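You operate a simulated robot arm through the tools that you are given. There is no shell and no other tool.

The job below is to be done with a simulated robot arm. You get a single attempt, and the scene is never put back.

JOB
Label the plain cream box BILLS and put it in the drawer marked BOXES.
Fine: choose the word with NEXT, print one label, stick it on the lid; shut the drawer. Where these are worked on the way, their far stop is far enough and under half their travel is too little: cabinet drawer marked boxes.

Only the result counts: the job must be done as asked and must still hold three seconds after the hand-in. Knocking over, shifting, dropping, spilling or breaking anything else fails it. A push-on lid holds only when it is set on centred and level and pressed home; a screw cap is set on level and turned clockwise until tight.

ROBOT AND FRAMES
A 6-joint arm with a three-finger gripper, fixed in place. Base frame: the origin is on the floor under the middle of its stand, x ahead of it, y to its left, z up. Lengths are in mm, angles in rad, forces in N, time in s.
It reaches about 1213 mm from its shoulder. Its first joint turns from -2.897 to 2.897 rad. Payload 4.89 kg.
Tool frame: the origin (TCP) lies between the finger pads and is the grasp point; the fingertips stand 30 mm ahead of it; z points along the fingers, y is the line along which they close. The gripper opens to 164 mm; its body begins 125 mm behind the TCP.
Orientation is that of the tool frame in the base frame, as a unit quaternion [w, x, y, z]. With the fingers straight down and closing along the base's y, the tool's x points along the base's -x, its y along +y and its z along -z.

CONTROLS
- The arm moves only by the tool move_arm. Its argument "commands" is a list that holds one entry, the list of rows, each a list of 6 numbers: the shift along the base's x, y, z in mm, then the turn, a rotation vector about the base's x, y, z in rad. In form: [[[dx, dy, dz, ax, ay, az], ...]]. A call has 1 to 20 rows; each row is the pose to reach, as a shift and turn from the pose commanded when the call began. "gripper" is the opening in per cent of the stroke, from 0 (shut) to 100 (fully open), set as the call begins (left out, the last holds). A row lasts 0.2 s, in which the tool goes at most 50 mm and 0.15 rad; a call with a longer step from one row to the next is refused whole, and so is a gripper value outside its range. Where a pose cannot be reached the arm comes as near as it can. A force on the tool above 40 N (or 10 N above the force at the start of the call, whichever is more), or a blocked arm, ends the call early, and 0.2 s more pass. Each finger travels about 108 mm/s and halts on what it meets, pressing with about 38 N; the grip force reading is that of the motor and also rises with nothing between the fingers. The clock runs only during rows and for 0.2 s after the last one: add rows that repeat a pose to give the fingers time. It gives the time, the measured TCP pose, the force on the tool (base axes), the opening and the grip force at its end, in the units of the frame above (readings bear some noise), with the torque about the TCP (base axes, N m) and any sound that the robot's microphone picked up.
- Cameras (640 x 400 px; columns grow to the right, rows downward): "scene" is fixed at [221, 642.8, 1390.9]; the picture's right is [-0.42, -0.91, 0.00], its down [-0.70, 0.33, -0.64] and it looks along [0.58, -0.27, -0.77] (base axes); focal length 254 px, centre (320, 200). "wrist" rides on the gripper at [76, -2, -152] in the tool frame; the picture's right is [0.02, 1.00, 0.00], its down [-0.88, 0.02, -0.47] and it looks along [-0.47, 0.01, 0.88] (tool axes); focal length 247 px, centre (320, 200). There is no depth. A picture from a camera that has moved, and an enlarged one, comes with that camera's place and axes in the base frame and with its lens. The place of the scene camera against the robot may be out by one fixed shift of up to 12 mm in any direction.
- capture(camera): a new picture of that camera. The clock stands still meanwhile.
- slide_trunk(by): moves the trunk up (or, below 0, down) by that many mm; the arm rides with it, the base frame stays. It gives what a move gives, with no picture.
- zoom(camera, box): a new picture of the part [left, top, right, bottom] of that camera's present view, enlarged. The clock stands still meanwhile.
- finish_job(): hands the job in; it is judged then, once.

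Nothing tells you positions but the pictures and the camera data. Unless the task says otherwise, let go and move clear before handing in.

The tools are called after ">>>" as a command line: name --argument value ..., lists and objects as JSON in quotes. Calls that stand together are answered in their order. move_arm: Moves the arm, as the interface text tells. Its arguments: {"type":"object","properties":{"commands":{"type":"array","items":{"type":"array","items":{"type":"array","items":{"type":"number"}}}},"gripper":{"type":"number"}},"required":["commands"]} The other tools are called the same way: slide_trunk (by) moves the trunk up or down; capture (camera) takes a picture; zoom (camera, box) takes an enlarged picture of a part of a camera's view; finish_job () hands the job in.

At the start:

```text
time: 0.0
eef_pos: [606.9, 168.6, 1100.5]
tool_rot: [0.0, 0.0, 1.0, 0.001]
ft_force: [1.1, 0.3, 0.2]
torque: [-0.02, 0.0, 0.01]
finger_gap: 164.0
grip_force: 0.1
trunk travel left (down, up): [-175.0, 215.0]
```

scene: 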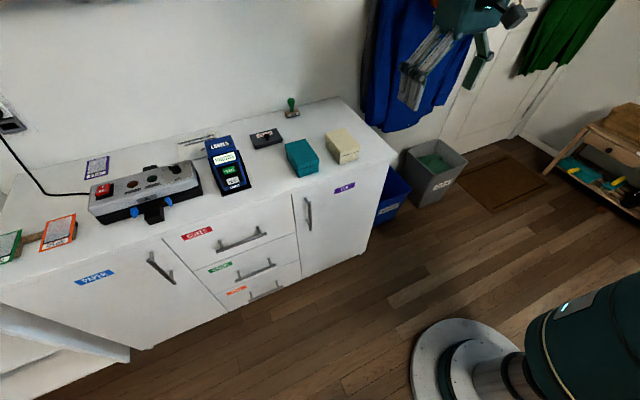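
wrist: 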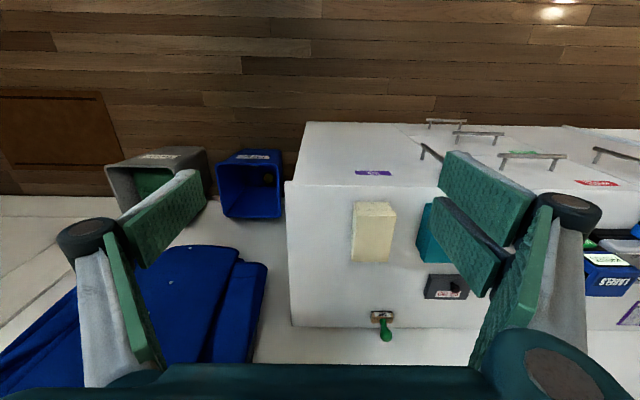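

I see a cabinet with drawers (red, green, orange labels), a label maker, and a teal and a cream box on the top. I'll enlarge the important parts first.

>>> zoom --camera "scene" --box '[180, 90, 380, 215]'

>>> zoom --camera "scene" --box '[160, 190, 320, 310]'

>>> zoom --camera "scene" --box '[195, 125, 265, 200]'

>>> zoom --camera "wrist" --box '[280, 110, 640, 350]'

```text
3.20 times, centred on (280, 152) of scene
camera zoom: at [221.0, 642.8, 1390.9], right [-0.42, -0.91, 0.0], down [-0.7, 0.33, -0.64], along [0.58, -0.27, -0.77], focal length 812 px, centre (448, 352)
```

zoom: 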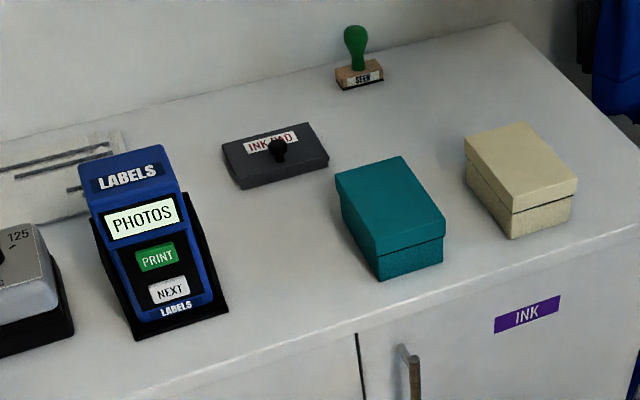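

```text
3.33 times, centred on (240, 250) of scene
camera zoom: at [221.0, 642.8, 1390.9], right [-0.42, -0.91, 0.0], down [-0.7, 0.33, -0.64], along [0.58, -0.27, -0.77], focal length 846 px, centre (587, 33)
```

zoom: 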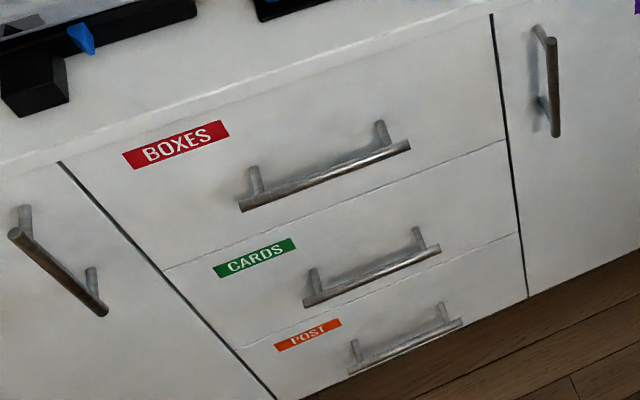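

```text
5.33 times, centred on (230, 162) of scene
camera zoom: at [221.0, 642.8, 1390.9], right [-0.42, -0.91, 0.0], down [-0.7, 0.33, -0.64], along [0.58, -0.27, -0.77], focal length 1354 px, centre (800, 400)
```

zoom: 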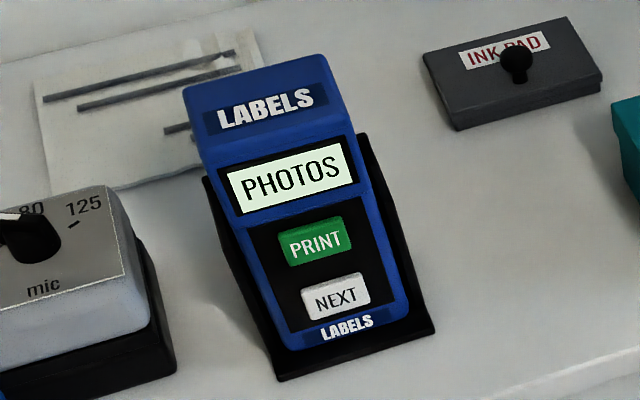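

```text
1.67 times, centred on (460, 230) of wrist
camera zoom: at [530.7, 167.3, 1252.0], right [-0.02, 1.0, 0.0], down [0.88, 0.02, 0.47], along [0.47, 0.01, -0.88], focal length 412 px, centre (87, 150)
```

zoom: 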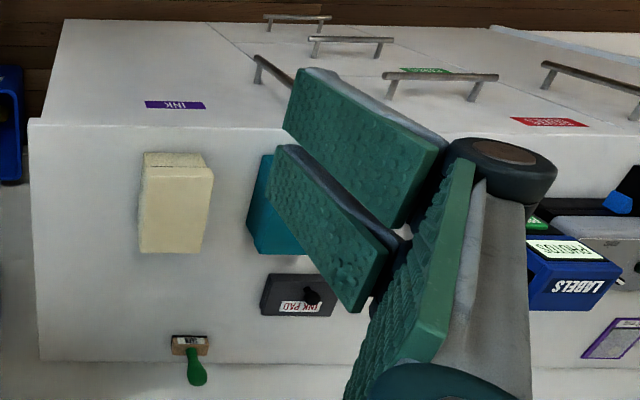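

I see the label maker shows PHOTOS with PRINT and NEXT buttons, and the BOXES drawer is the top middle one. I put the cream box near (830, 280) and the label maker near (900, 640). I'll move the wrist camera sideways at height for a better look.

>>> move_arm --commands '[[[0, 50, 0, 0, 0, 0], [0, 100, 0, 0, 0, 0], [0, 150, 0, 0, 0, 0], [0, 200, 0, 0, 0, 0], [0, 250, 0, 0, 0, 0], [0, 300, 0, 0, 0, 0]]]'

>>> capture --camera "wrist"

>>> capture --camera "scene"

```text
time: 1.4
eef_pos: [607.8, 469.9, 1101.1]
tool_rot: [-0.001, 0.0, 1.0, 0.001]
ft_force: [-0.9, -0.8, 0.7]
torque: [0.27, 0.01, 0.01]
finger_gap: 163.9
grip_force: 0.0
trunk travel left (down, up): [-175.0, 215.0]
```

```text
taken
camera wrist: at [531.5, 467.3, 1251.8], right [-0.02, 1.0, 0.0], down [0.88, 0.02, 0.47], along [0.47, 0.01, -0.88], focal length 247 px, centre (320, 200)
```

wrist: 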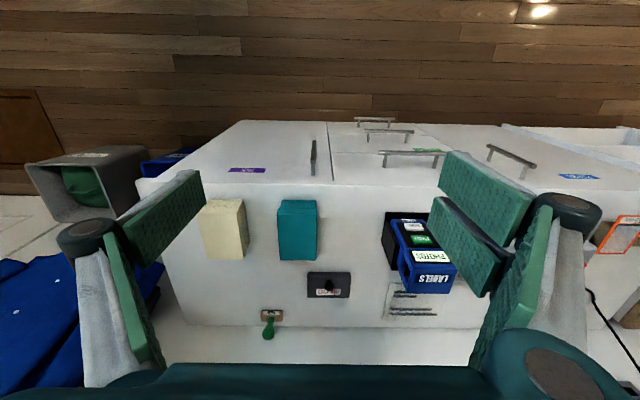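

```text
taken
```

scene: 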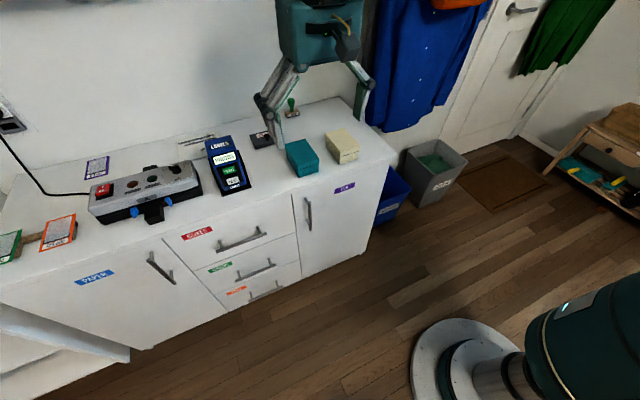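

The wrist stereo puts the cabinet top near z≈797, with the cream box top near (822, 277, 840) and the label maker around y≈680. I'm staying high and moving toward the label maker for a closer view.

>>> move_arm --commands '[[[25, 40, 0, 0, 0, 0], [50, 80, 0, 0, 0, 0], [75, 120, -10, 0, 0, 0], [100, 160, -20, 0, 0, 0], [120, 200, -30, 0, 0, 0], [130, 220, -40, 0, 0, 0]]]'

>>> capture --camera "wrist"

```text
time: 2.8
eef_pos: [737.7, 690.2, 1061.7]
tool_rot: [0.001, 0.0, 1.0, 0.001]
ft_force: [0.2, -0.4, 1.5]
torque: [0.12, -0.05, -0.02]
finger_gap: 164.3
grip_force: 0.1
trunk travel left (down, up): [-175.0, 215.0]
```

```text
taken
camera wrist: at [660.3, 687.7, 1212.1], right [-0.02, 1.0, 0.0], down [0.88, 0.02, 0.47], along [0.47, 0.01, -0.88], focal length 247 px, centre (320, 200)
```

wrist: 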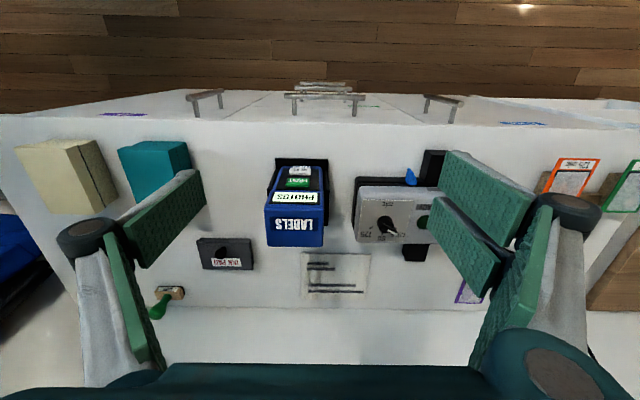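

>>> zoom --camera "wrist" --box '[220, 130, 380, 260]'

>>> zoom --camera "wrist" --box '[160, 70, 480, 130]'

>>> zoom --camera "wrist" --box '[0, 100, 200, 240]'

```text
3.08 times, centred on (300, 195) of wrist
camera zoom: at [660.3, 687.7, 1212.1], right [-0.02, 1.0, 0.0], down [0.88, 0.02, 0.47], along [0.47, 0.01, -0.88], focal length 760 px, centre (382, 215)
```

zoom: 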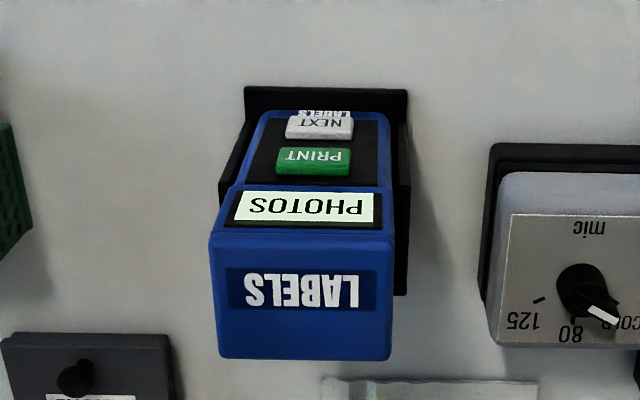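

```text
2.00 times, centred on (320, 100) of wrist
camera zoom: at [660.3, 687.7, 1212.1], right [-0.02, 1.0, 0.0], down [0.88, 0.02, 0.47], along [0.47, 0.01, -0.88], focal length 494 px, centre (320, 400)
```

zoom: 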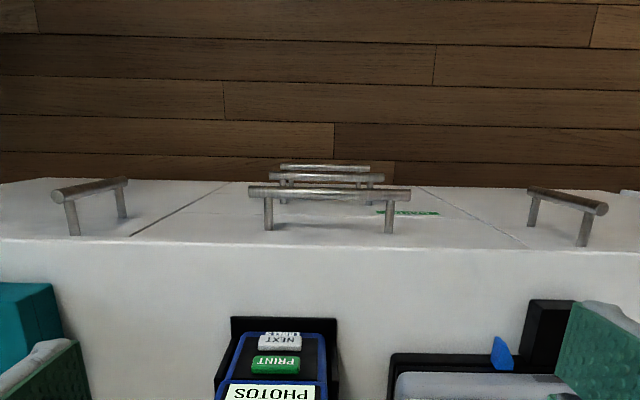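

```text
2.86 times, centred on (100, 170) of wrist
camera zoom: at [660.3, 687.7, 1212.1], right [-0.02, 1.0, 0.0], down [0.88, 0.02, 0.47], along [0.47, 0.01, -0.88], focal length 706 px, centre (949, 286)
```

zoom: 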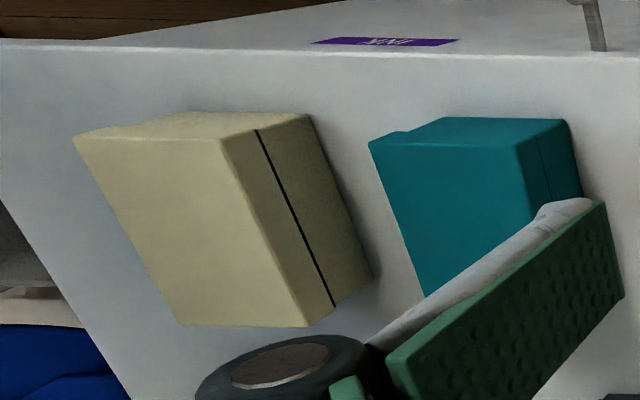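

The label maker sits at y≈655 with its low end (NEXT) toward the robot, near x≈810. I'm lowering at x≈740 for a second view so I can triangulate heights.

>>> move_arm --commands '[[[0, -20, -40, 0, 0, 0], [0, -35, -80, 0, 0, 0], [0, -35, -110, 0, 0, 0], [0, -35, -110, 0, 0, 0]]]'

>>> capture --camera "wrist"

>>> zoom --camera "wrist" --box '[220, 110, 420, 235]'

```text
time: 3.8
eef_pos: [735.6, 654.8, 948.8]
tool_rot: [0.001, 0.0, 1.0, 0.0]
ft_force: [-0.2, 0.4, 0.3]
torque: [0.02, 0.03, 0.02]
finger_gap: 163.9
grip_force: 0.0
trunk travel left (down, up): [-175.0, 215.0]
```

```text
taken
camera wrist: at [659.4, 653.2, 1100.7], right [-0.02, 1.0, 0.0], down [0.88, 0.02, 0.47], along [0.47, 0.01, -0.88], focal length 247 px, centre (320, 200)
```

wrist: 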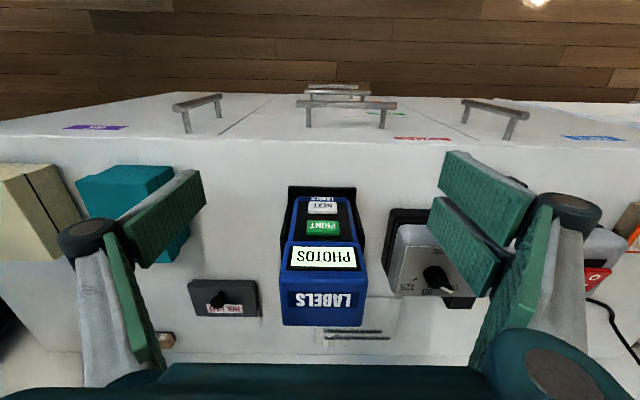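

```text
3.20 times, centred on (320, 172) of wrist
camera zoom: at [659.4, 653.2, 1100.7], right [-0.02, 1.0, 0.0], down [0.88, 0.02, 0.47], along [0.47, 0.01, -0.88], focal length 790 px, centre (320, 288)
```

zoom: 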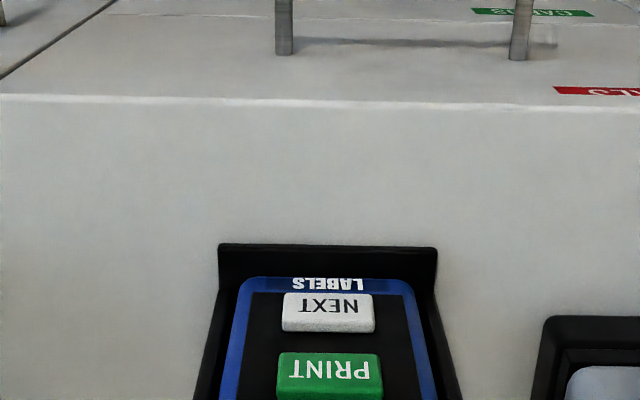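

The label maker's face is steeply tilted, so I need a flatter view to fix button heights. I'm backing off to x≈640 and lowering, so the camera looks more from the front.

>>> move_arm --commands '[[[-45, 0, 0, 0, 0, 0], [-90, 0, -10, 0, 0, 0], [-97, 0, -50, 0, 0, 0], [-97, 0, -70, 0, 0, 0], [-97, 0, -70, 0, 0, 0]]]'

>>> capture --camera "wrist"

>>> zoom --camera "wrist" --box '[220, 220, 420, 345]'

```text
time: 5.0
eef_pos: [639.2, 654.7, 880.9]
tool_rot: [0.0, 0.0, 1.0, 0.0]
ft_force: [0.0, 0.1, -0.9]
torque: [-0.04, -0.02, -0.01]
finger_gap: 163.9
grip_force: 0.1
trunk travel left (down, up): [-175.0, 215.0]
```

```text
taken
camera wrist: at [562.1, 653.0, 1032.2], right [-0.02, 1.0, 0.0], down [0.88, 0.02, 0.47], along [0.47, 0.01, -0.88], focal length 247 px, centre (320, 200)
```

wrist: 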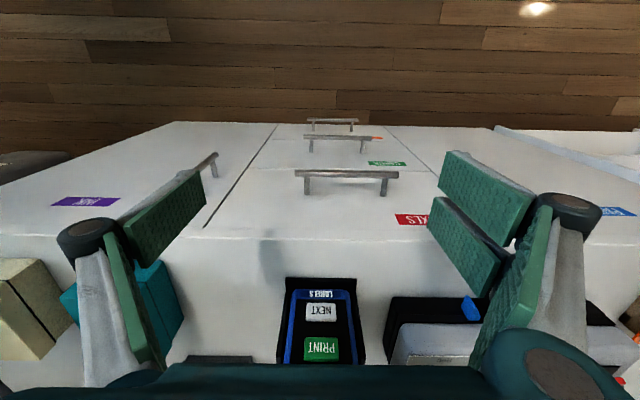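

```text
3.20 times, centred on (320, 282) of wrist
camera zoom: at [562.1, 653.0, 1032.2], right [-0.02, 1.0, 0.0], down [0.88, 0.02, 0.47], along [0.47, 0.01, -0.88], focal length 790 px, centre (320, -64)
```

zoom: 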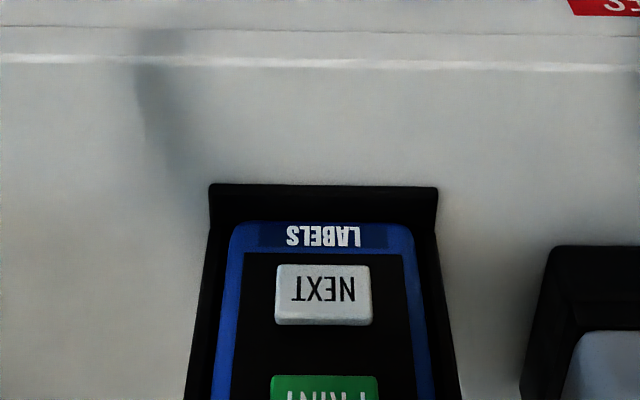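

The views agree that the label maker stands upright: front at x≈802, NEXT at z≈847, PRINT at z≈889 and the screen near z≈929. The buttons therefore have to be pushed along +x, so I'll check the finger shapes open and closed.

>>> zoom --camera "scene" --box '[160, 40, 360, 240]'

>>> move_arm --commands '[[[-30, 0, 20, 0, 0, 0], [-60, 0, 40, 0, 0, 0], [-60, 0, 60, 0, 0, 0], [-60, 0, 60, 0, 0, 0], [-60, 0, 60, 0, 0, 0]]]' --gripper 0

>>> capture --camera "wrist"

>>> zoom --camera "scene" --box '[160, 40, 360, 240]'

```text
2.00 times, centred on (260, 140) of scene
camera zoom: at [221.0, 642.8, 1390.9], right [-0.42, -0.91, 0.0], down [-0.7, 0.33, -0.64], along [0.58, -0.27, -0.77], focal length 508 px, centre (440, 320)
```

zoom: 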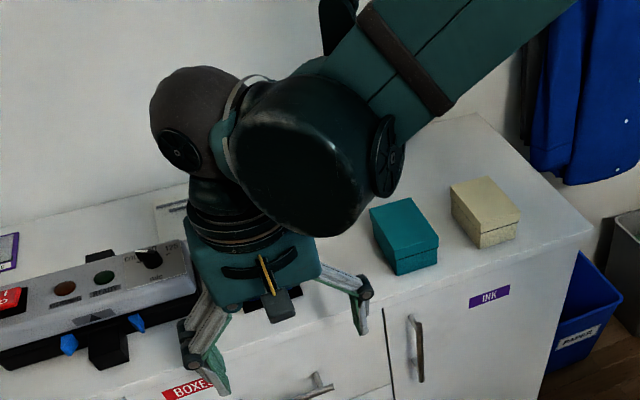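

```text
time: 6.2
eef_pos: [579.9, 656.3, 941.3]
tool_rot: [0.0, 0.001, 1.0, 0.001]
ft_force: [0.0, -0.4, 0.1]
torque: [0.0, -0.05, 0.02]
finger_gap: 0.2
grip_force: 38.6
trunk travel left (down, up): [-175.0, 215.0]
```

```text
taken
camera wrist: at [503.3, 652.6, 1093.1], right [-0.02, 1.0, 0.0], down [0.88, 0.02, 0.47], along [0.47, 0.01, -0.88], focal length 247 px, centre (320, 200)
```

wrist: 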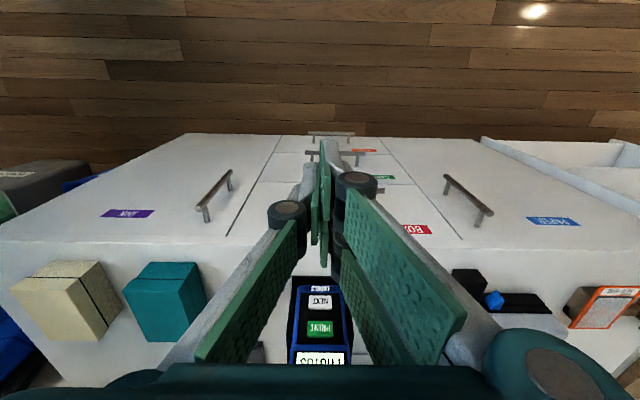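

```text
2.00 times, centred on (260, 140) of scene
camera zoom: at [221.0, 642.8, 1390.9], right [-0.42, -0.91, 0.0], down [-0.7, 0.33, -0.64], along [0.58, -0.27, -0.77], focal length 508 px, centre (440, 320)
```

zoom: 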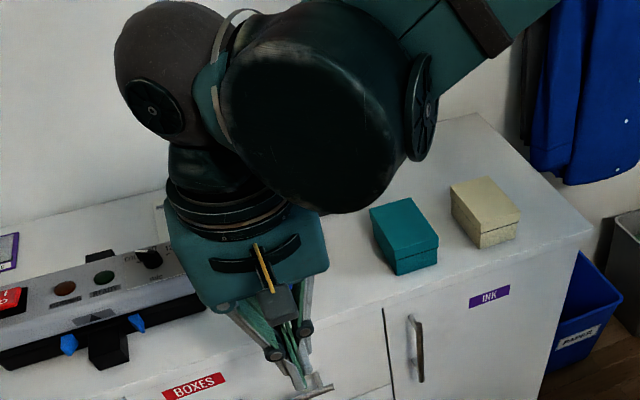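

Closed, the fingers form a thin blade, so laying it flat (closing direction vertical) and pointing it at +x will let me press one button at a time. I'll try that orientation here in free space first.

>>> move_arm --commands '[[[0, -10, 10, -0.0806, -0.0806, 0.0806], [0, -20, 20, -0.1612, -0.1612, 0.1612], [0, -30, 30, -0.2418, -0.2418, 0.2418], [0, -40, 40, -0.3224, -0.3224, 0.3224], [0, -50, 40, -0.403, -0.403, 0.403], [0, -60, 40, -0.4836, -0.4836, 0.4836], [0, -60, 40, -0.5642, -0.5642, 0.5642], [0, -60, 40, -0.6448, -0.6448, 0.6448], [0, -60, 40, -0.7254, -0.7254, 0.7254], [0, -60, 40, -0.806, -0.806, 0.806], [0, -60, 40, -0.8866, -0.8866, 0.8866], [0, -60, 40, -0.9672, -0.9672, 0.9672], [0, -60, 40, -1.0478, -1.0478, 1.0478], [0, -60, 40, -1.1284, -1.1284, 1.1284], [0, -60, 40, -1.2092, -1.2092, 1.2092], [0, -60, 40, -1.2092, -1.2092, 1.2092]]]'

>>> capture --camera "wrist"

>>> capture --camera "scene"

```text
time: 9.6
eef_pos: [586.9, 609.1, 995.2]
tool_rot: [0.499, -0.501, 0.501, -0.5]
ft_force: [0.9, -0.4, 0.3]
torque: [0.0, -0.01, 0.02]
finger_gap: 0.1
grip_force: 38.0
out of reach, approached as far as the arm can: row 15, 16
trunk travel left (down, up): [-175.0, 215.0]
```

```text
taken
camera wrist: at [433.3, 532.3, 996.5], right [0.0, -0.02, -1.0], down [-0.47, 0.88, -0.02], along [0.88, 0.47, -0.01], focal length 247 px, centre (320, 200)
```

wrist: 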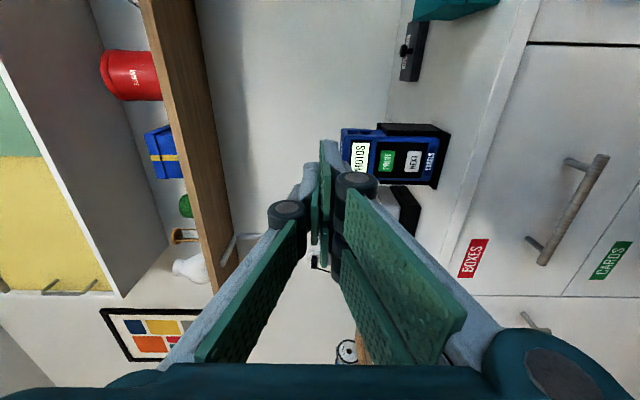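

```text
taken
```

scene: 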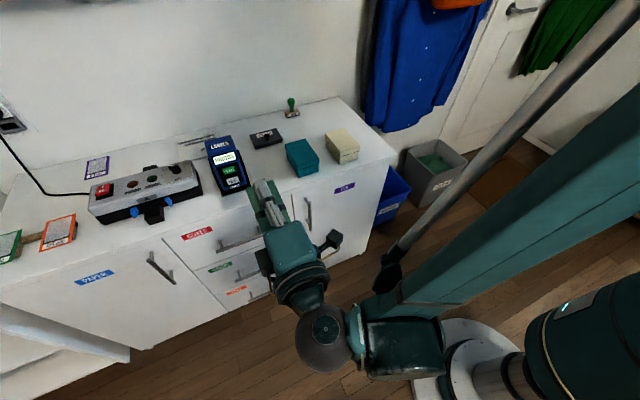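

The orientation works, and this view confirms NEXT at about (802, 659, 848) and PRINT at about (803, 658, 889). I'll zoom in on the fingertips to judge the blade's thickness.

>>> zoom --camera "wrist" --box '[260, 110, 460, 290]'

>>> zoom --camera "scene" --box '[200, 130, 360, 330]'

```text
2.22 times, centred on (360, 200) of wrist
camera zoom: at [433.3, 532.3, 996.5], right [0.0, -0.02, -1.0], down [-0.47, 0.88, -0.02], along [0.88, 0.47, -0.01], focal length 549 px, centre (231, 200)
```

zoom: 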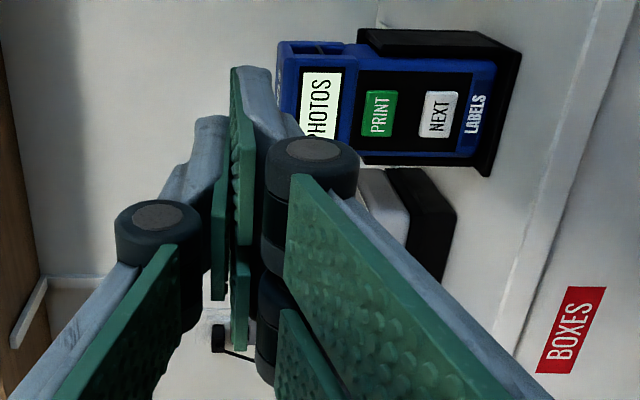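

```text
2.00 times, centred on (280, 230) of scene
camera zoom: at [221.0, 642.8, 1390.9], right [-0.42, -0.91, 0.0], down [-0.7, 0.33, -0.64], along [0.58, -0.27, -0.77], focal length 508 px, centre (400, 140)
```

zoom: 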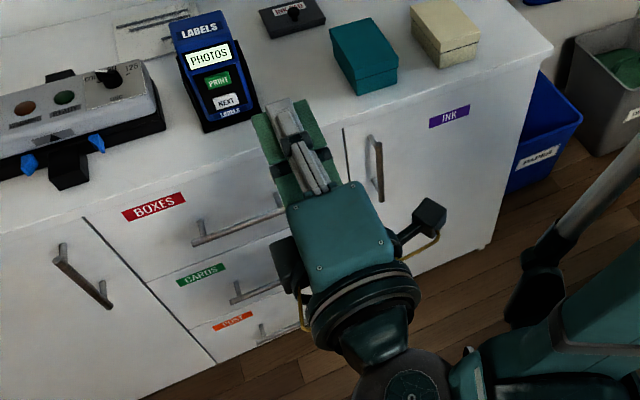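

The flat blade is about 30 mm tall, which suits the 41 mm spacing between the buttons. I'm moving forward and down in steps toward a spot in front of NEXT.

>>> move_arm --commands '[[[40, 15, 0, -0.0, 0, 0], [80, 35, -10, 0, 0, 0], [110, 65, -35, 0, 0, 0], [120, 65, -80, 0, 0, 0], [125, 65, -120, 0, 0, 0], [130, 65, -136, 0, 0, 0], [130, 65, -136, 0, 0, 0]]]'

>>> capture --camera "wrist"

>>> zoom --camera "scene" --box '[160, 120, 320, 240]'

```text
time: 11.2
eef_pos: [715.8, 674.4, 859.3]
tool_rot: [-0.5, 0.5, -0.5, 0.5]
ft_force: [0.4, -0.5, -0.2]
torque: [0.0, -0.03, -0.06]
finger_gap: 0.0
grip_force: 37.9
trunk travel left (down, up): [-175.0, 215.0]
```

```text
taken
camera wrist: at [564.0, 598.3, 860.1], right [0.0, -0.02, -1.0], down [-0.47, 0.88, -0.02], along [0.88, 0.47, -0.01], focal length 247 px, centre (320, 200)
```

wrist: 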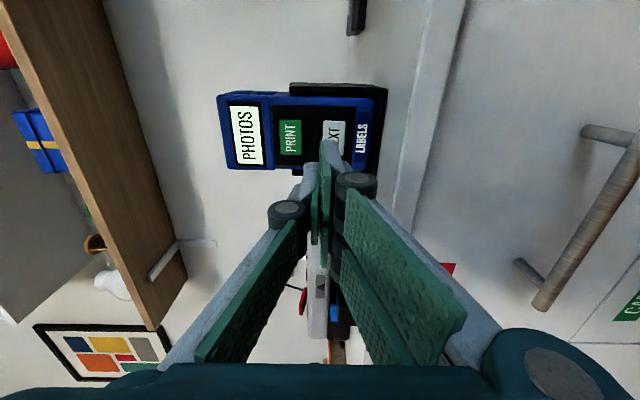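

```text
3.33 times, centred on (240, 180) of scene
camera zoom: at [221.0, 642.8, 1390.9], right [-0.42, -0.91, 0.0], down [-0.7, 0.33, -0.64], along [0.58, -0.27, -0.77], focal length 846 px, centre (587, 267)
```

zoom: 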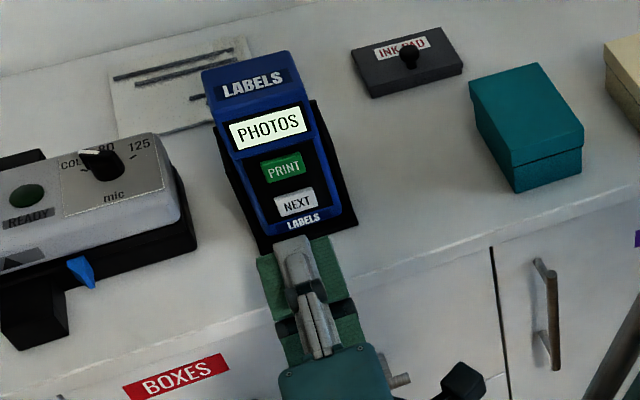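

I'm aligned in front of the device, with NEXT at about (802, 656, 847). Next I'll bring the blade to NEXT height and stop just short of it.

>>> move_arm --commands '[[[5, -18, -14, 0, 0, 0], [20, -18, -14, 0, 0, 0], [35, -18, -14, 0, 0, 0], [43, -18, -14, 0, 0, 0], [43, -18, -14, 0, 0, 0]]]'

>>> capture --camera "wrist"

>>> zoom --camera "scene" --box '[190, 130, 290, 220]'

```text
time: 12.4
eef_pos: [758.8, 655.4, 845.0]
tool_rot: [0.5, -0.5, 0.5, -0.5]
ft_force: [-0.1, 0.7, -0.1]
torque: [0.0, 0.01, 0.01]
finger_gap: 0.0
grip_force: 38.2
trunk travel left (down, up): [-175.0, 215.0]
```

```text
taken
camera wrist: at [606.1, 579.8, 845.6], right [0.0, -0.02, -1.0], down [-0.47, 0.88, -0.02], along [0.88, 0.47, -0.01], focal length 247 px, centre (320, 200)
```

wrist: 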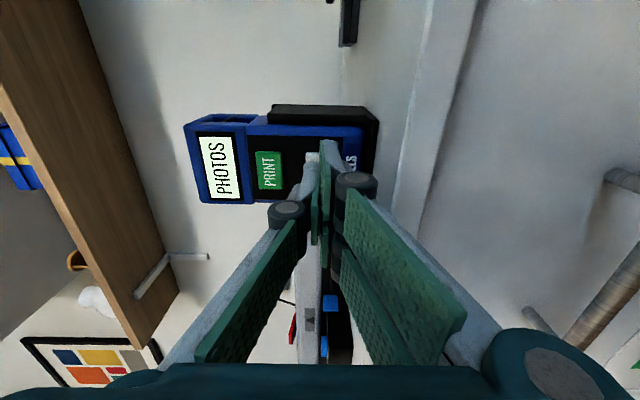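

```text
4.44 times, centred on (240, 175) of scene
camera zoom: at [221.0, 642.8, 1390.9], right [-0.42, -0.91, 0.0], down [-0.7, 0.33, -0.64], along [0.58, -0.27, -0.77], focal length 1128 px, centre (676, 311)
```

zoom: 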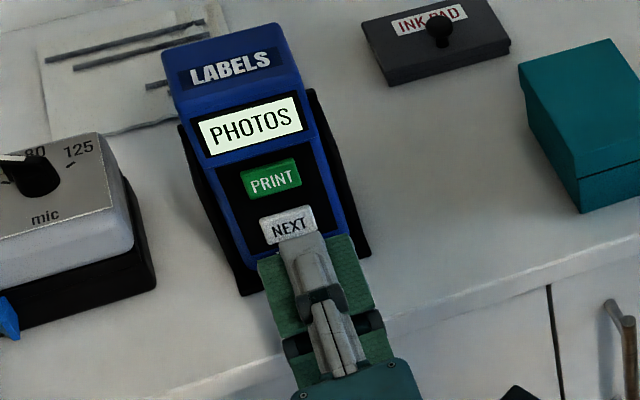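

The blade tip is just short of NEXT. I'm pushing in small steps and watching the force and screen.

>>> move_arm --commands '[[[3, 1, 0, 0, 0, 0], [6, 1, 0, 0, 0, 0], [8, 1, 0, 0, 0, 0], [10, 1, 0, 0, 0, 0]]]'

>>> zoom --camera "scene" --box '[190, 130, 290, 220]'

>>> zoom --camera "wrist" --box '[160, 80, 400, 230]'

```text
time: 13.4
eef_pos: [768.7, 656.9, 845.1]
tool_rot: [0.5, -0.5, 0.5, -0.5]
ft_force: [0.0, -0.7, 0.0]
torque: [0.02, 0.02, 0.03]
finger_gap: 0.1
grip_force: 38.2
trunk travel left (down, up): [-175.0, 215.0]
```

```text
4.44 times, centred on (240, 175) of scene
camera zoom: at [221.0, 642.8, 1390.9], right [-0.42, -0.91, 0.0], down [-0.7, 0.33, -0.64], along [0.58, -0.27, -0.77], focal length 1128 px, centre (676, 311)
```

zoom: 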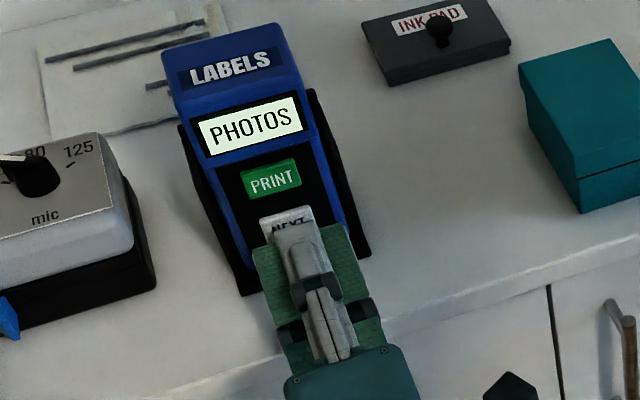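

```text
2.67 times, centred on (280, 155) of wrist
camera zoom: at [616.7, 580.5, 846.3], right [0.0, -0.02, -1.0], down [-0.47, 0.88, -0.02], along [0.88, 0.47, -0.01], focal length 659 px, centre (427, 320)
```

zoom: 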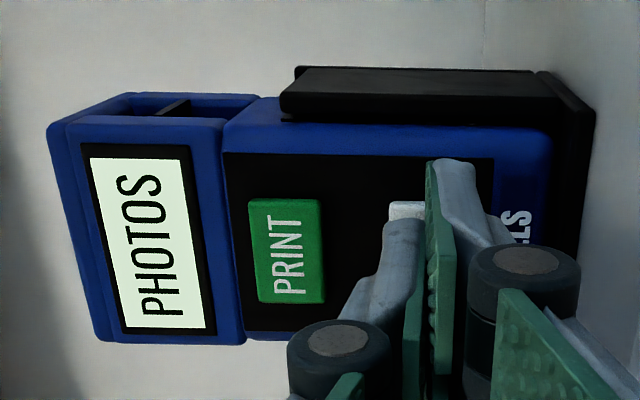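

No contact yet, so I'll keep edging forward.

>>> move_arm --commands '[[[2, 0, 0, 0, 0, 0], [4, 0, 0, 0, 0, 0], [6, 0, 0, 0, 0, 0], [8, 0, 0, 0, 0, 0]]]'

>>> zoom --camera "scene" --box '[190, 130, 290, 220]'

```text
time: 14.4
eef_pos: [776.6, 658.1, 845.3]
tool_rot: [-0.5, 0.5, -0.5, 0.5]
ft_force: [-0.9, -0.3, 0.5]
torque: [0.0, 0.0, -0.02]
finger_gap: 5.9
grip_force: 38.8
trunk travel left (down, up): [-175.0, 215.0]
```

```text
4.44 times, centred on (240, 175) of scene
camera zoom: at [221.0, 642.8, 1390.9], right [-0.42, -0.91, 0.0], down [-0.7, 0.33, -0.64], along [0.58, -0.27, -0.77], focal length 1128 px, centre (676, 311)
```

zoom: 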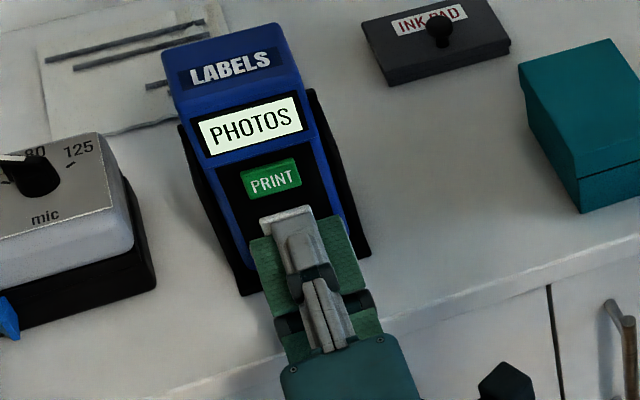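

The finger gap opened by about 6 mm, so something touched. I'll look closely before going further.

>>> zoom --camera "wrist" --box '[200, 80, 440, 230]'

>>> zoom --camera "scene" --box '[215, 155, 265, 200]'

```text
2.67 times, centred on (320, 155) of wrist
camera zoom: at [625.0, 580.6, 846.2], right [0.0, -0.02, -1.0], down [-0.47, 0.88, -0.02], along [0.88, 0.47, -0.01], focal length 659 px, centre (320, 320)
```

zoom: 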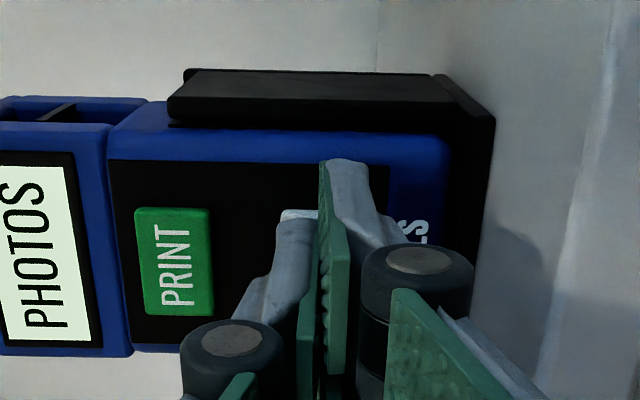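

```text
8.89 times, centred on (240, 178) of scene
camera zoom: at [221.0, 642.8, 1390.9], right [-0.42, -0.91, 0.0], down [-0.7, 0.33, -0.64], along [0.58, -0.27, -0.77], focal length 2256 px, centre (1031, 400)
```

zoom: 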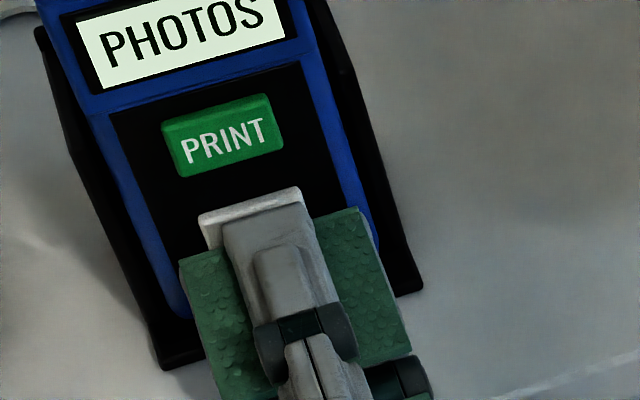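

The single finger is resting on the face of NEXT. I'm continuing in small steps.

>>> move_arm --commands '[[[1, -1, 0, 0, 0, 0], [2, -2, 0, 0, 0, 0], [3, -2, 0, 0, 0, 0], [4, -2, 0, 0, 0, 0]]]'

>>> zoom --camera "scene" --box '[190, 130, 290, 220]'

```text
time: 15.4
eef_pos: [781.8, 654.9, 845.6]
tool_rot: [0.5, -0.5, 0.501, -0.5]
ft_force: [-2.3, -0.2, 0.5]
torque: [0.0, 0.0, 0.01]
finger_gap: 6.1
grip_force: 37.9
trunk travel left (down, up): [-175.0, 215.0]
heard: click
```

```text
4.44 times, centred on (240, 175) of scene
camera zoom: at [221.0, 642.8, 1390.9], right [-0.42, -0.91, 0.0], down [-0.7, 0.33, -0.64], along [0.58, -0.27, -0.77], focal length 1128 px, centre (676, 311)
```

zoom: 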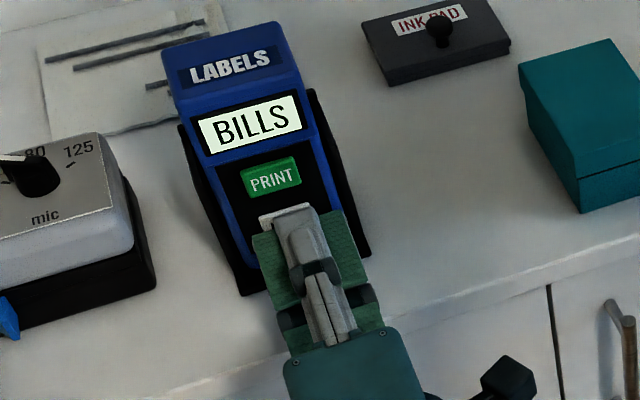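

The click changed the screen to BILLS, which is the word I want. I'm backing straight off and then rising to PRINT height.

>>> move_arm --commands '[[[-10, 0, 0, 0, 0, 0], [-30, 0, 0, 0, 0, 0], [-40, 0, 10, 0, 0, 0], [-40, 2, 39, 0, 0, 0], [-40, 2, 39, 0, 0, 0]]]'

>>> zoom --camera "scene" --box '[190, 130, 290, 220]'

>>> capture --camera "wrist"

>>> zoom --camera "wrist" --box '[200, 80, 440, 230]'

```text
time: 16.6
eef_pos: [740.6, 658.8, 884.5]
tool_rot: [0.499, -0.5, 0.501, -0.5]
ft_force: [0.4, 0.3, 0.2]
torque: [0.0, 0.0, -0.01]
finger_gap: 0.0
grip_force: 37.5
trunk travel left (down, up): [-175.0, 215.0]
```

```text
4.44 times, centred on (240, 175) of scene
camera zoom: at [221.0, 642.8, 1390.9], right [-0.42, -0.91, 0.0], down [-0.7, 0.33, -0.64], along [0.58, -0.27, -0.77], focal length 1128 px, centre (676, 311)
```

zoom: 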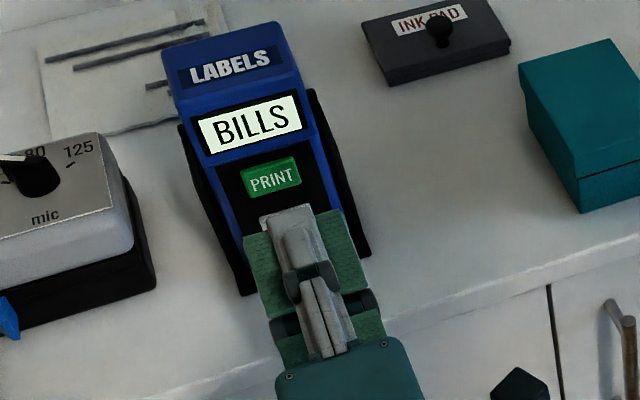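

```text
taken
camera wrist: at [588.4, 580.9, 884.9], right [0.0, -0.02, -1.0], down [-0.47, 0.88, -0.02], along [0.88, 0.47, -0.01], focal length 247 px, centre (320, 200)
```

wrist: 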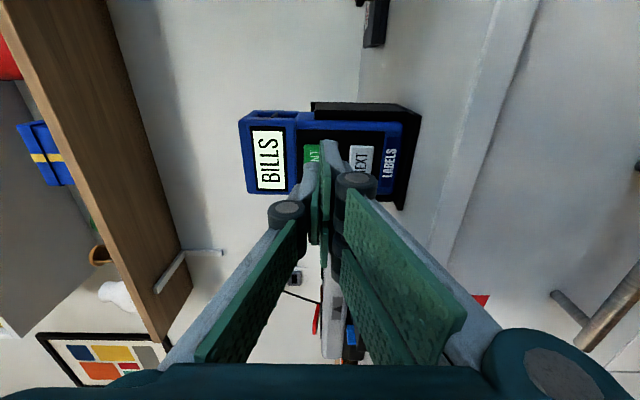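

```text
2.67 times, centred on (320, 155) of wrist
camera zoom: at [588.4, 580.9, 884.9], right [0.0, -0.02, -1.0], down [-0.47, 0.88, -0.02], along [0.88, 0.47, -0.01], focal length 659 px, centre (320, 320)
```

zoom: 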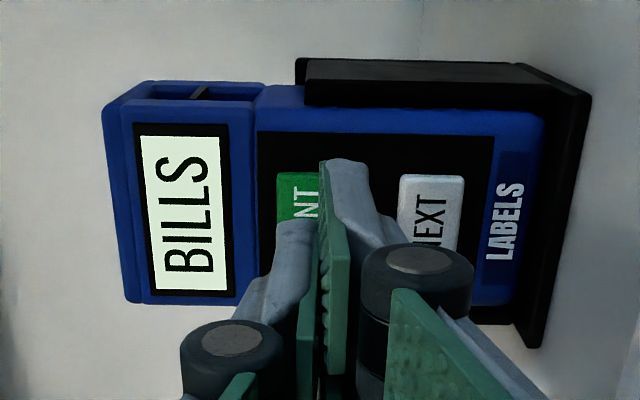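

BILLS is still showing and the blade is level with PRINT, clear of NEXT and the screen block. I'm moving up to PRINT and pressing once in small steps.

>>> move_arm --commands '[[[10, 0, 0, 0, 0, 0], [20, 0, 0, 0, 0, 0], [28, 0, 0, 0, 0, 0], [31, 0, 0, 0, 0, 0], [33, 0, 0, 0, 0, 0]]]'

>>> zoom --camera "wrist" --box '[200, 80, 440, 230]'

```text
time: 17.8
eef_pos: [775.8, 656.4, 883.9]
tool_rot: [0.501, -0.5, 0.5, -0.5]
ft_force: [-0.3, -0.2, 0.1]
torque: [-0.04, 0.02, 0.02]
finger_gap: 0.0
grip_force: 37.7
trunk travel left (down, up): [-175.0, 215.0]
```

```text
2.67 times, centred on (320, 155) of wrist
camera zoom: at [622.4, 579.5, 885.4], right [0.0, -0.02, -1.0], down [-0.47, 0.88, -0.02], along [0.88, 0.47, -0.01], focal length 659 px, centre (320, 320)
```

zoom: 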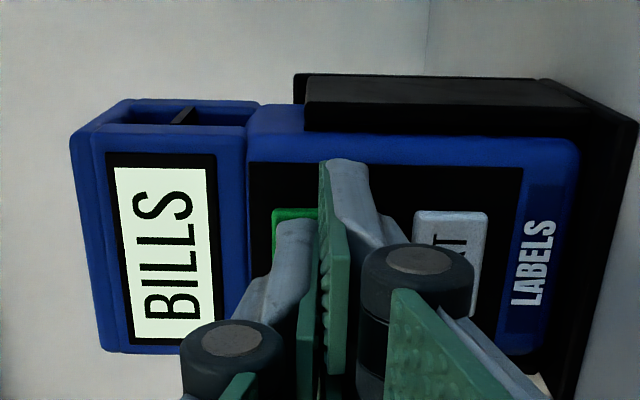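

>>> move_arm --commands '[[[2, 0, 0, 0, 0, 0], [4, 0, 0, 0, 0, 0], [6, 0, 0, 0, 0, 0]]]'

>>> zoom --camera "wrist" --box '[200, 80, 440, 230]'

```text
time: 18.6
eef_pos: [780.5, 656.5, 884.7]
tool_rot: [-0.5, 0.5, -0.5, 0.5]
ft_force: [-1.1, 0.3, 0.7]
torque: [0.0, -0.02, 0.0]
finger_gap: 5.8
grip_force: 38.0
trunk travel left (down, up): [-175.0, 215.0]
```

```text
2.67 times, centred on (320, 155) of wrist
camera zoom: at [628.1, 579.7, 885.1], right [0.0, -0.02, -1.0], down [-0.47, 0.88, -0.02], along [0.88, 0.47, -0.01], focal length 659 px, centre (320, 320)
```

zoom: 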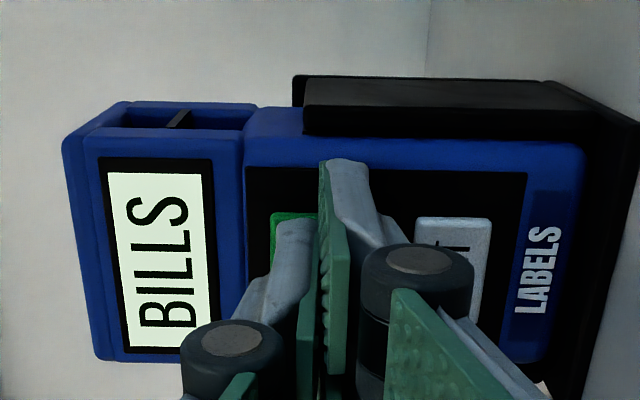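

Contact with PRINT has begun. I'm adding a few millimetres until it clicks.

>>> move_arm --commands '[[[1.5, 0, 0, 0, 0, 0], [3, 0, 0, 0, 0, 0]]]'

>>> capture --camera "scene"

```text
time: 19.2
eef_pos: [782.7, 656.6, 884.0]
tool_rot: [-0.5, 0.501, -0.5, 0.499]
ft_force: [-12.1, -3.1, -4.5]
torque: [-0.03, 0.12, -0.08]
finger_gap: 6.1
grip_force: 38.3
trunk travel left (down, up): [-175.0, 215.0]
heard: click
```

```text
taken
```

scene: 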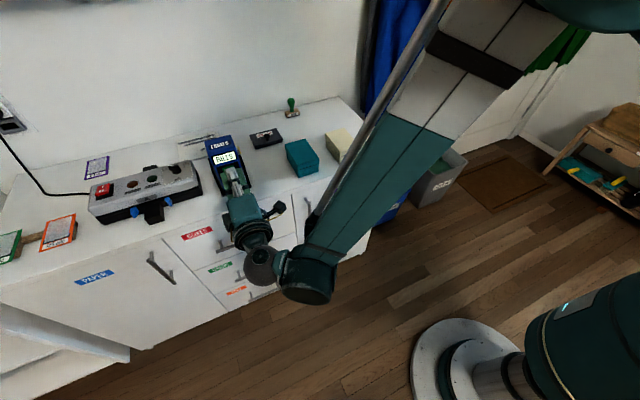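

PRINT clicked. I'm retracting straight back and then looking for the label.

>>> move_arm --commands '[[[-10, 0, 0, 0, 0, 0], [-30, 0, 0, 0, 0, 0], [-60, 0, 0, 0, 0, 0], [-80, 0, 0, 0, 0, 0], [-80, 0, 0, 0, 0, 0]]]'

>>> zoom --camera "scene" --box '[190, 110, 290, 210]'

>>> capture --camera "wrist"

>>> zoom --camera "wrist" --box '[200, 70, 440, 220]'

```text
time: 20.4
eef_pos: [703.0, 656.9, 884.6]
tool_rot: [0.5, -0.5, 0.5, -0.5]
ft_force: [0.0, 0.2, 0.3]
torque: [-0.01, -0.03, 0.01]
finger_gap: 0.0
grip_force: 37.9
trunk travel left (down, up): [-175.0, 215.0]
```

```text
4.00 times, centred on (240, 160) of scene
camera zoom: at [221.0, 642.8, 1390.9], right [-0.42, -0.91, 0.0], down [-0.7, 0.33, -0.64], along [0.58, -0.27, -0.77], focal length 1015 px, centre (640, 360)
```

zoom: 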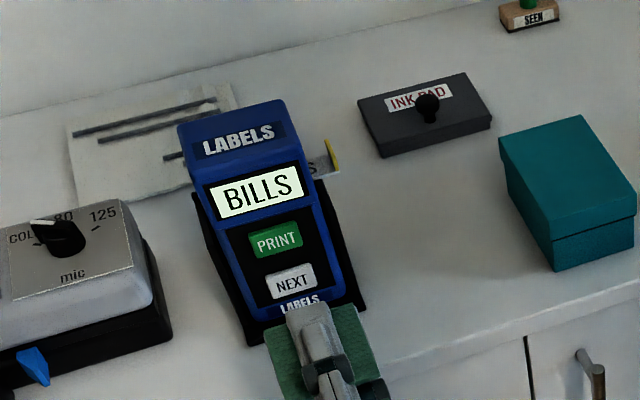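

```text
taken
camera wrist: at [550.1, 579.8, 885.9], right [0.0, -0.02, -1.0], down [-0.47, 0.88, -0.02], along [0.88, 0.47, -0.01], focal length 247 px, centre (320, 200)
```

wrist: 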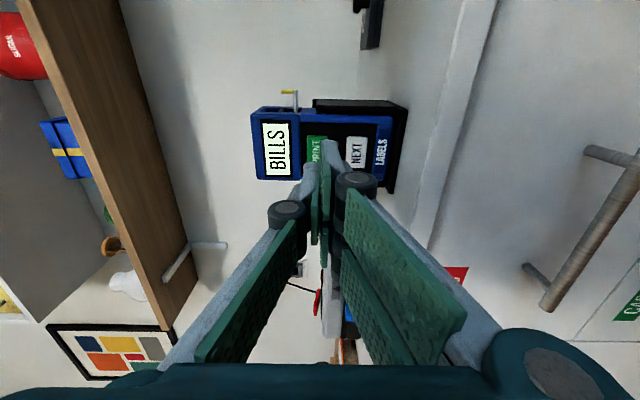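

```text
2.67 times, centred on (320, 145) of wrist
camera zoom: at [550.1, 579.8, 885.9], right [0.0, -0.02, -1.0], down [-0.47, 0.88, -0.02], along [0.88, 0.47, -0.01], focal length 659 px, centre (320, 347)
```

zoom: 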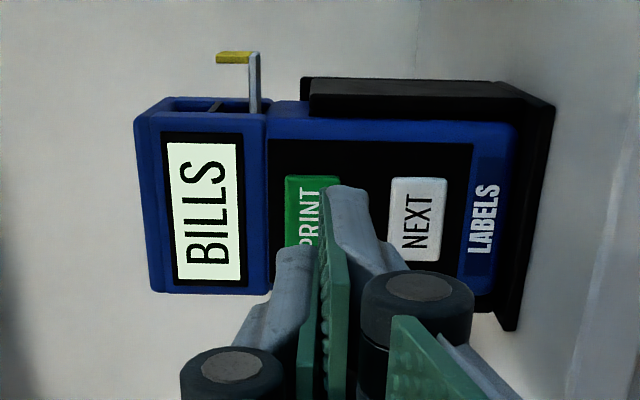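

The label is sticking out of the −y side of the label maker's head, lying flat with a yellow upright tab at about (842, 602, 920). I'll turn the tool back to straight down, up high, and look at it from above.

>>> move_arm --commands '[[[-30, 0, 35, 0, 0, 0], [-50, -10, 75, 0, 0, 0], [-55, -30, 110, 0, 0, 0], [-55, -45, 150, 0, 0, 0], [-55, -55, 175, 0.0806, 0.0806, -0.0806], [-55, -55, 190, 0.1612, 0.1612, -0.1612], [-50, -55, 190, 0.2418, 0.2418, -0.2418], [-45, -55, 190, 0.3224, 0.3224, -0.3224], [-40, -55, 190, 0.403, 0.403, -0.403], [-35, -55, 190, 0.4836, 0.4836, -0.4836], [-30, -55, 190, 0.5642, 0.5642, -0.5642], [-25, -55, 190, 0.6448, 0.6448, -0.6448], [-20, -55, 190, 0.7254, 0.7254, -0.7254], [-15, -55, 190, 0.806, 0.806, -0.806], [-10, -55, 190, 0.8866, 0.8866, -0.8866], [-5, -55, 190, 0.9672, 0.9672, -0.9672], [0, -55, 190, 1.0478, 1.0478, -1.0478], [0, -55, 190, 1.1284, 1.1284, -1.1284], [0, -55, 190, 1.2092, 1.2092, -1.2092], [0, -55, 190, 1.2092, 1.2092, -1.2092]]]'

>>> move_arm --commands '[[[0, 0, 0, 0, 0, 0], [0, 0, 0, 0, 0, 0], [0, 0, 0, 0, 0, 0], [0, 0, 0, 0, 0, 0]]]' --gripper 100

>>> capture --camera "wrist"

```text
time: 24.6
eef_pos: [704.4, 602.5, 1074.3]
tool_rot: [0.0, 0.001, 1.0, 0.0]
ft_force: [0.6, -0.1, 0.1]
torque: [0.03, 0.05, 0.03]
finger_gap: 0.1
grip_force: 38.3
trunk travel left (down, up): [-175.0, 215.0]
```

```text
time: 25.6
eef_pos: [703.2, 601.4, 1073.8]
tool_rot: [0.001, -0.001, 1.0, 0.001]
ft_force: [-0.2, 0.1, 0.4]
torque: [0.0, 0.0, 0.0]
finger_gap: 164.0
grip_force: 0.1
trunk travel left (down, up): [-175.0, 215.0]
```

```text
taken
camera wrist: at [627.0, 600.0, 1225.7], right [-0.02, 1.0, 0.0], down [0.88, 0.02, 0.47], along [0.47, 0.01, -0.88], focal length 247 px, centre (320, 200)
```

wrist: 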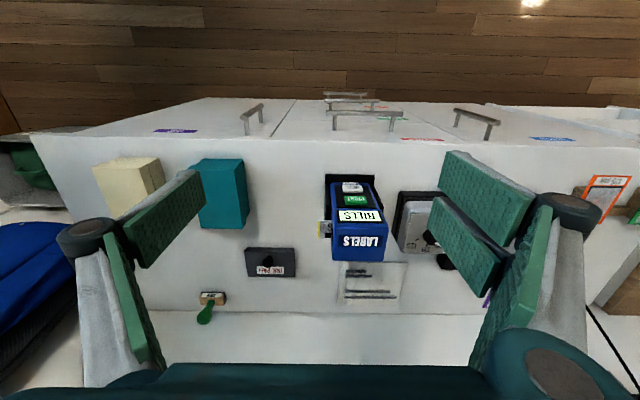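

I'm moving forward above the label tab for a close look.

>>> move_arm --commands '[[[40, 0, 0, 0, 0, 0], [80, 0, -5, 0, 0, 0], [110, 0, -15, 0, 0, 0], [125, 0, -25, 0, 0, 0], [125, 0, -25, 0, 0, 0]]]'

>>> capture --camera "wrist"

>>> zoom --camera "wrist" --box '[260, 120, 420, 240]'

```text
time: 26.8
eef_pos: [829.7, 601.1, 1050.0]
tool_rot: [0.0, 0.0, 1.0, 0.0]
ft_force: [1.2, -0.3, -0.7]
torque: [-0.03, 0.09, 0.02]
finger_gap: 163.9
grip_force: 0.0
trunk travel left (down, up): [-175.0, 215.0]
```

```text
taken
camera wrist: at [753.2, 599.0, 1201.3], right [-0.02, 1.0, 0.0], down [0.88, 0.02, 0.47], along [0.47, 0.01, -0.88], focal length 247 px, centre (320, 200)
```

wrist: 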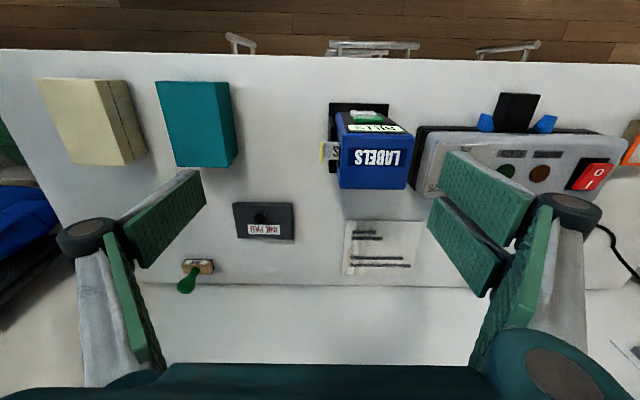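

```text
3.33 times, centred on (340, 180) of wrist
camera zoom: at [753.2, 599.0, 1201.3], right [-0.02, 1.0, 0.0], down [0.88, 0.02, 0.47], along [0.47, 0.01, -0.88], focal length 823 px, centre (253, 267)
```

zoom: 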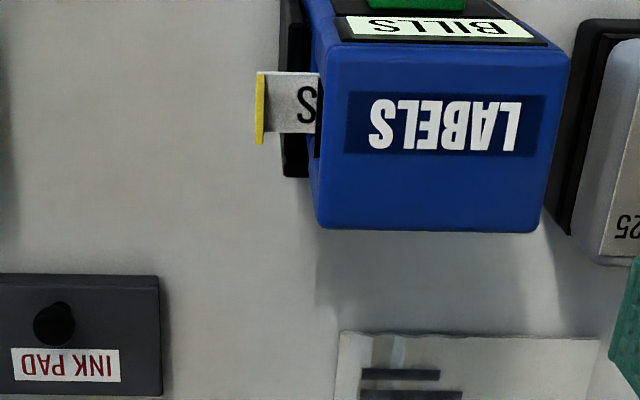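

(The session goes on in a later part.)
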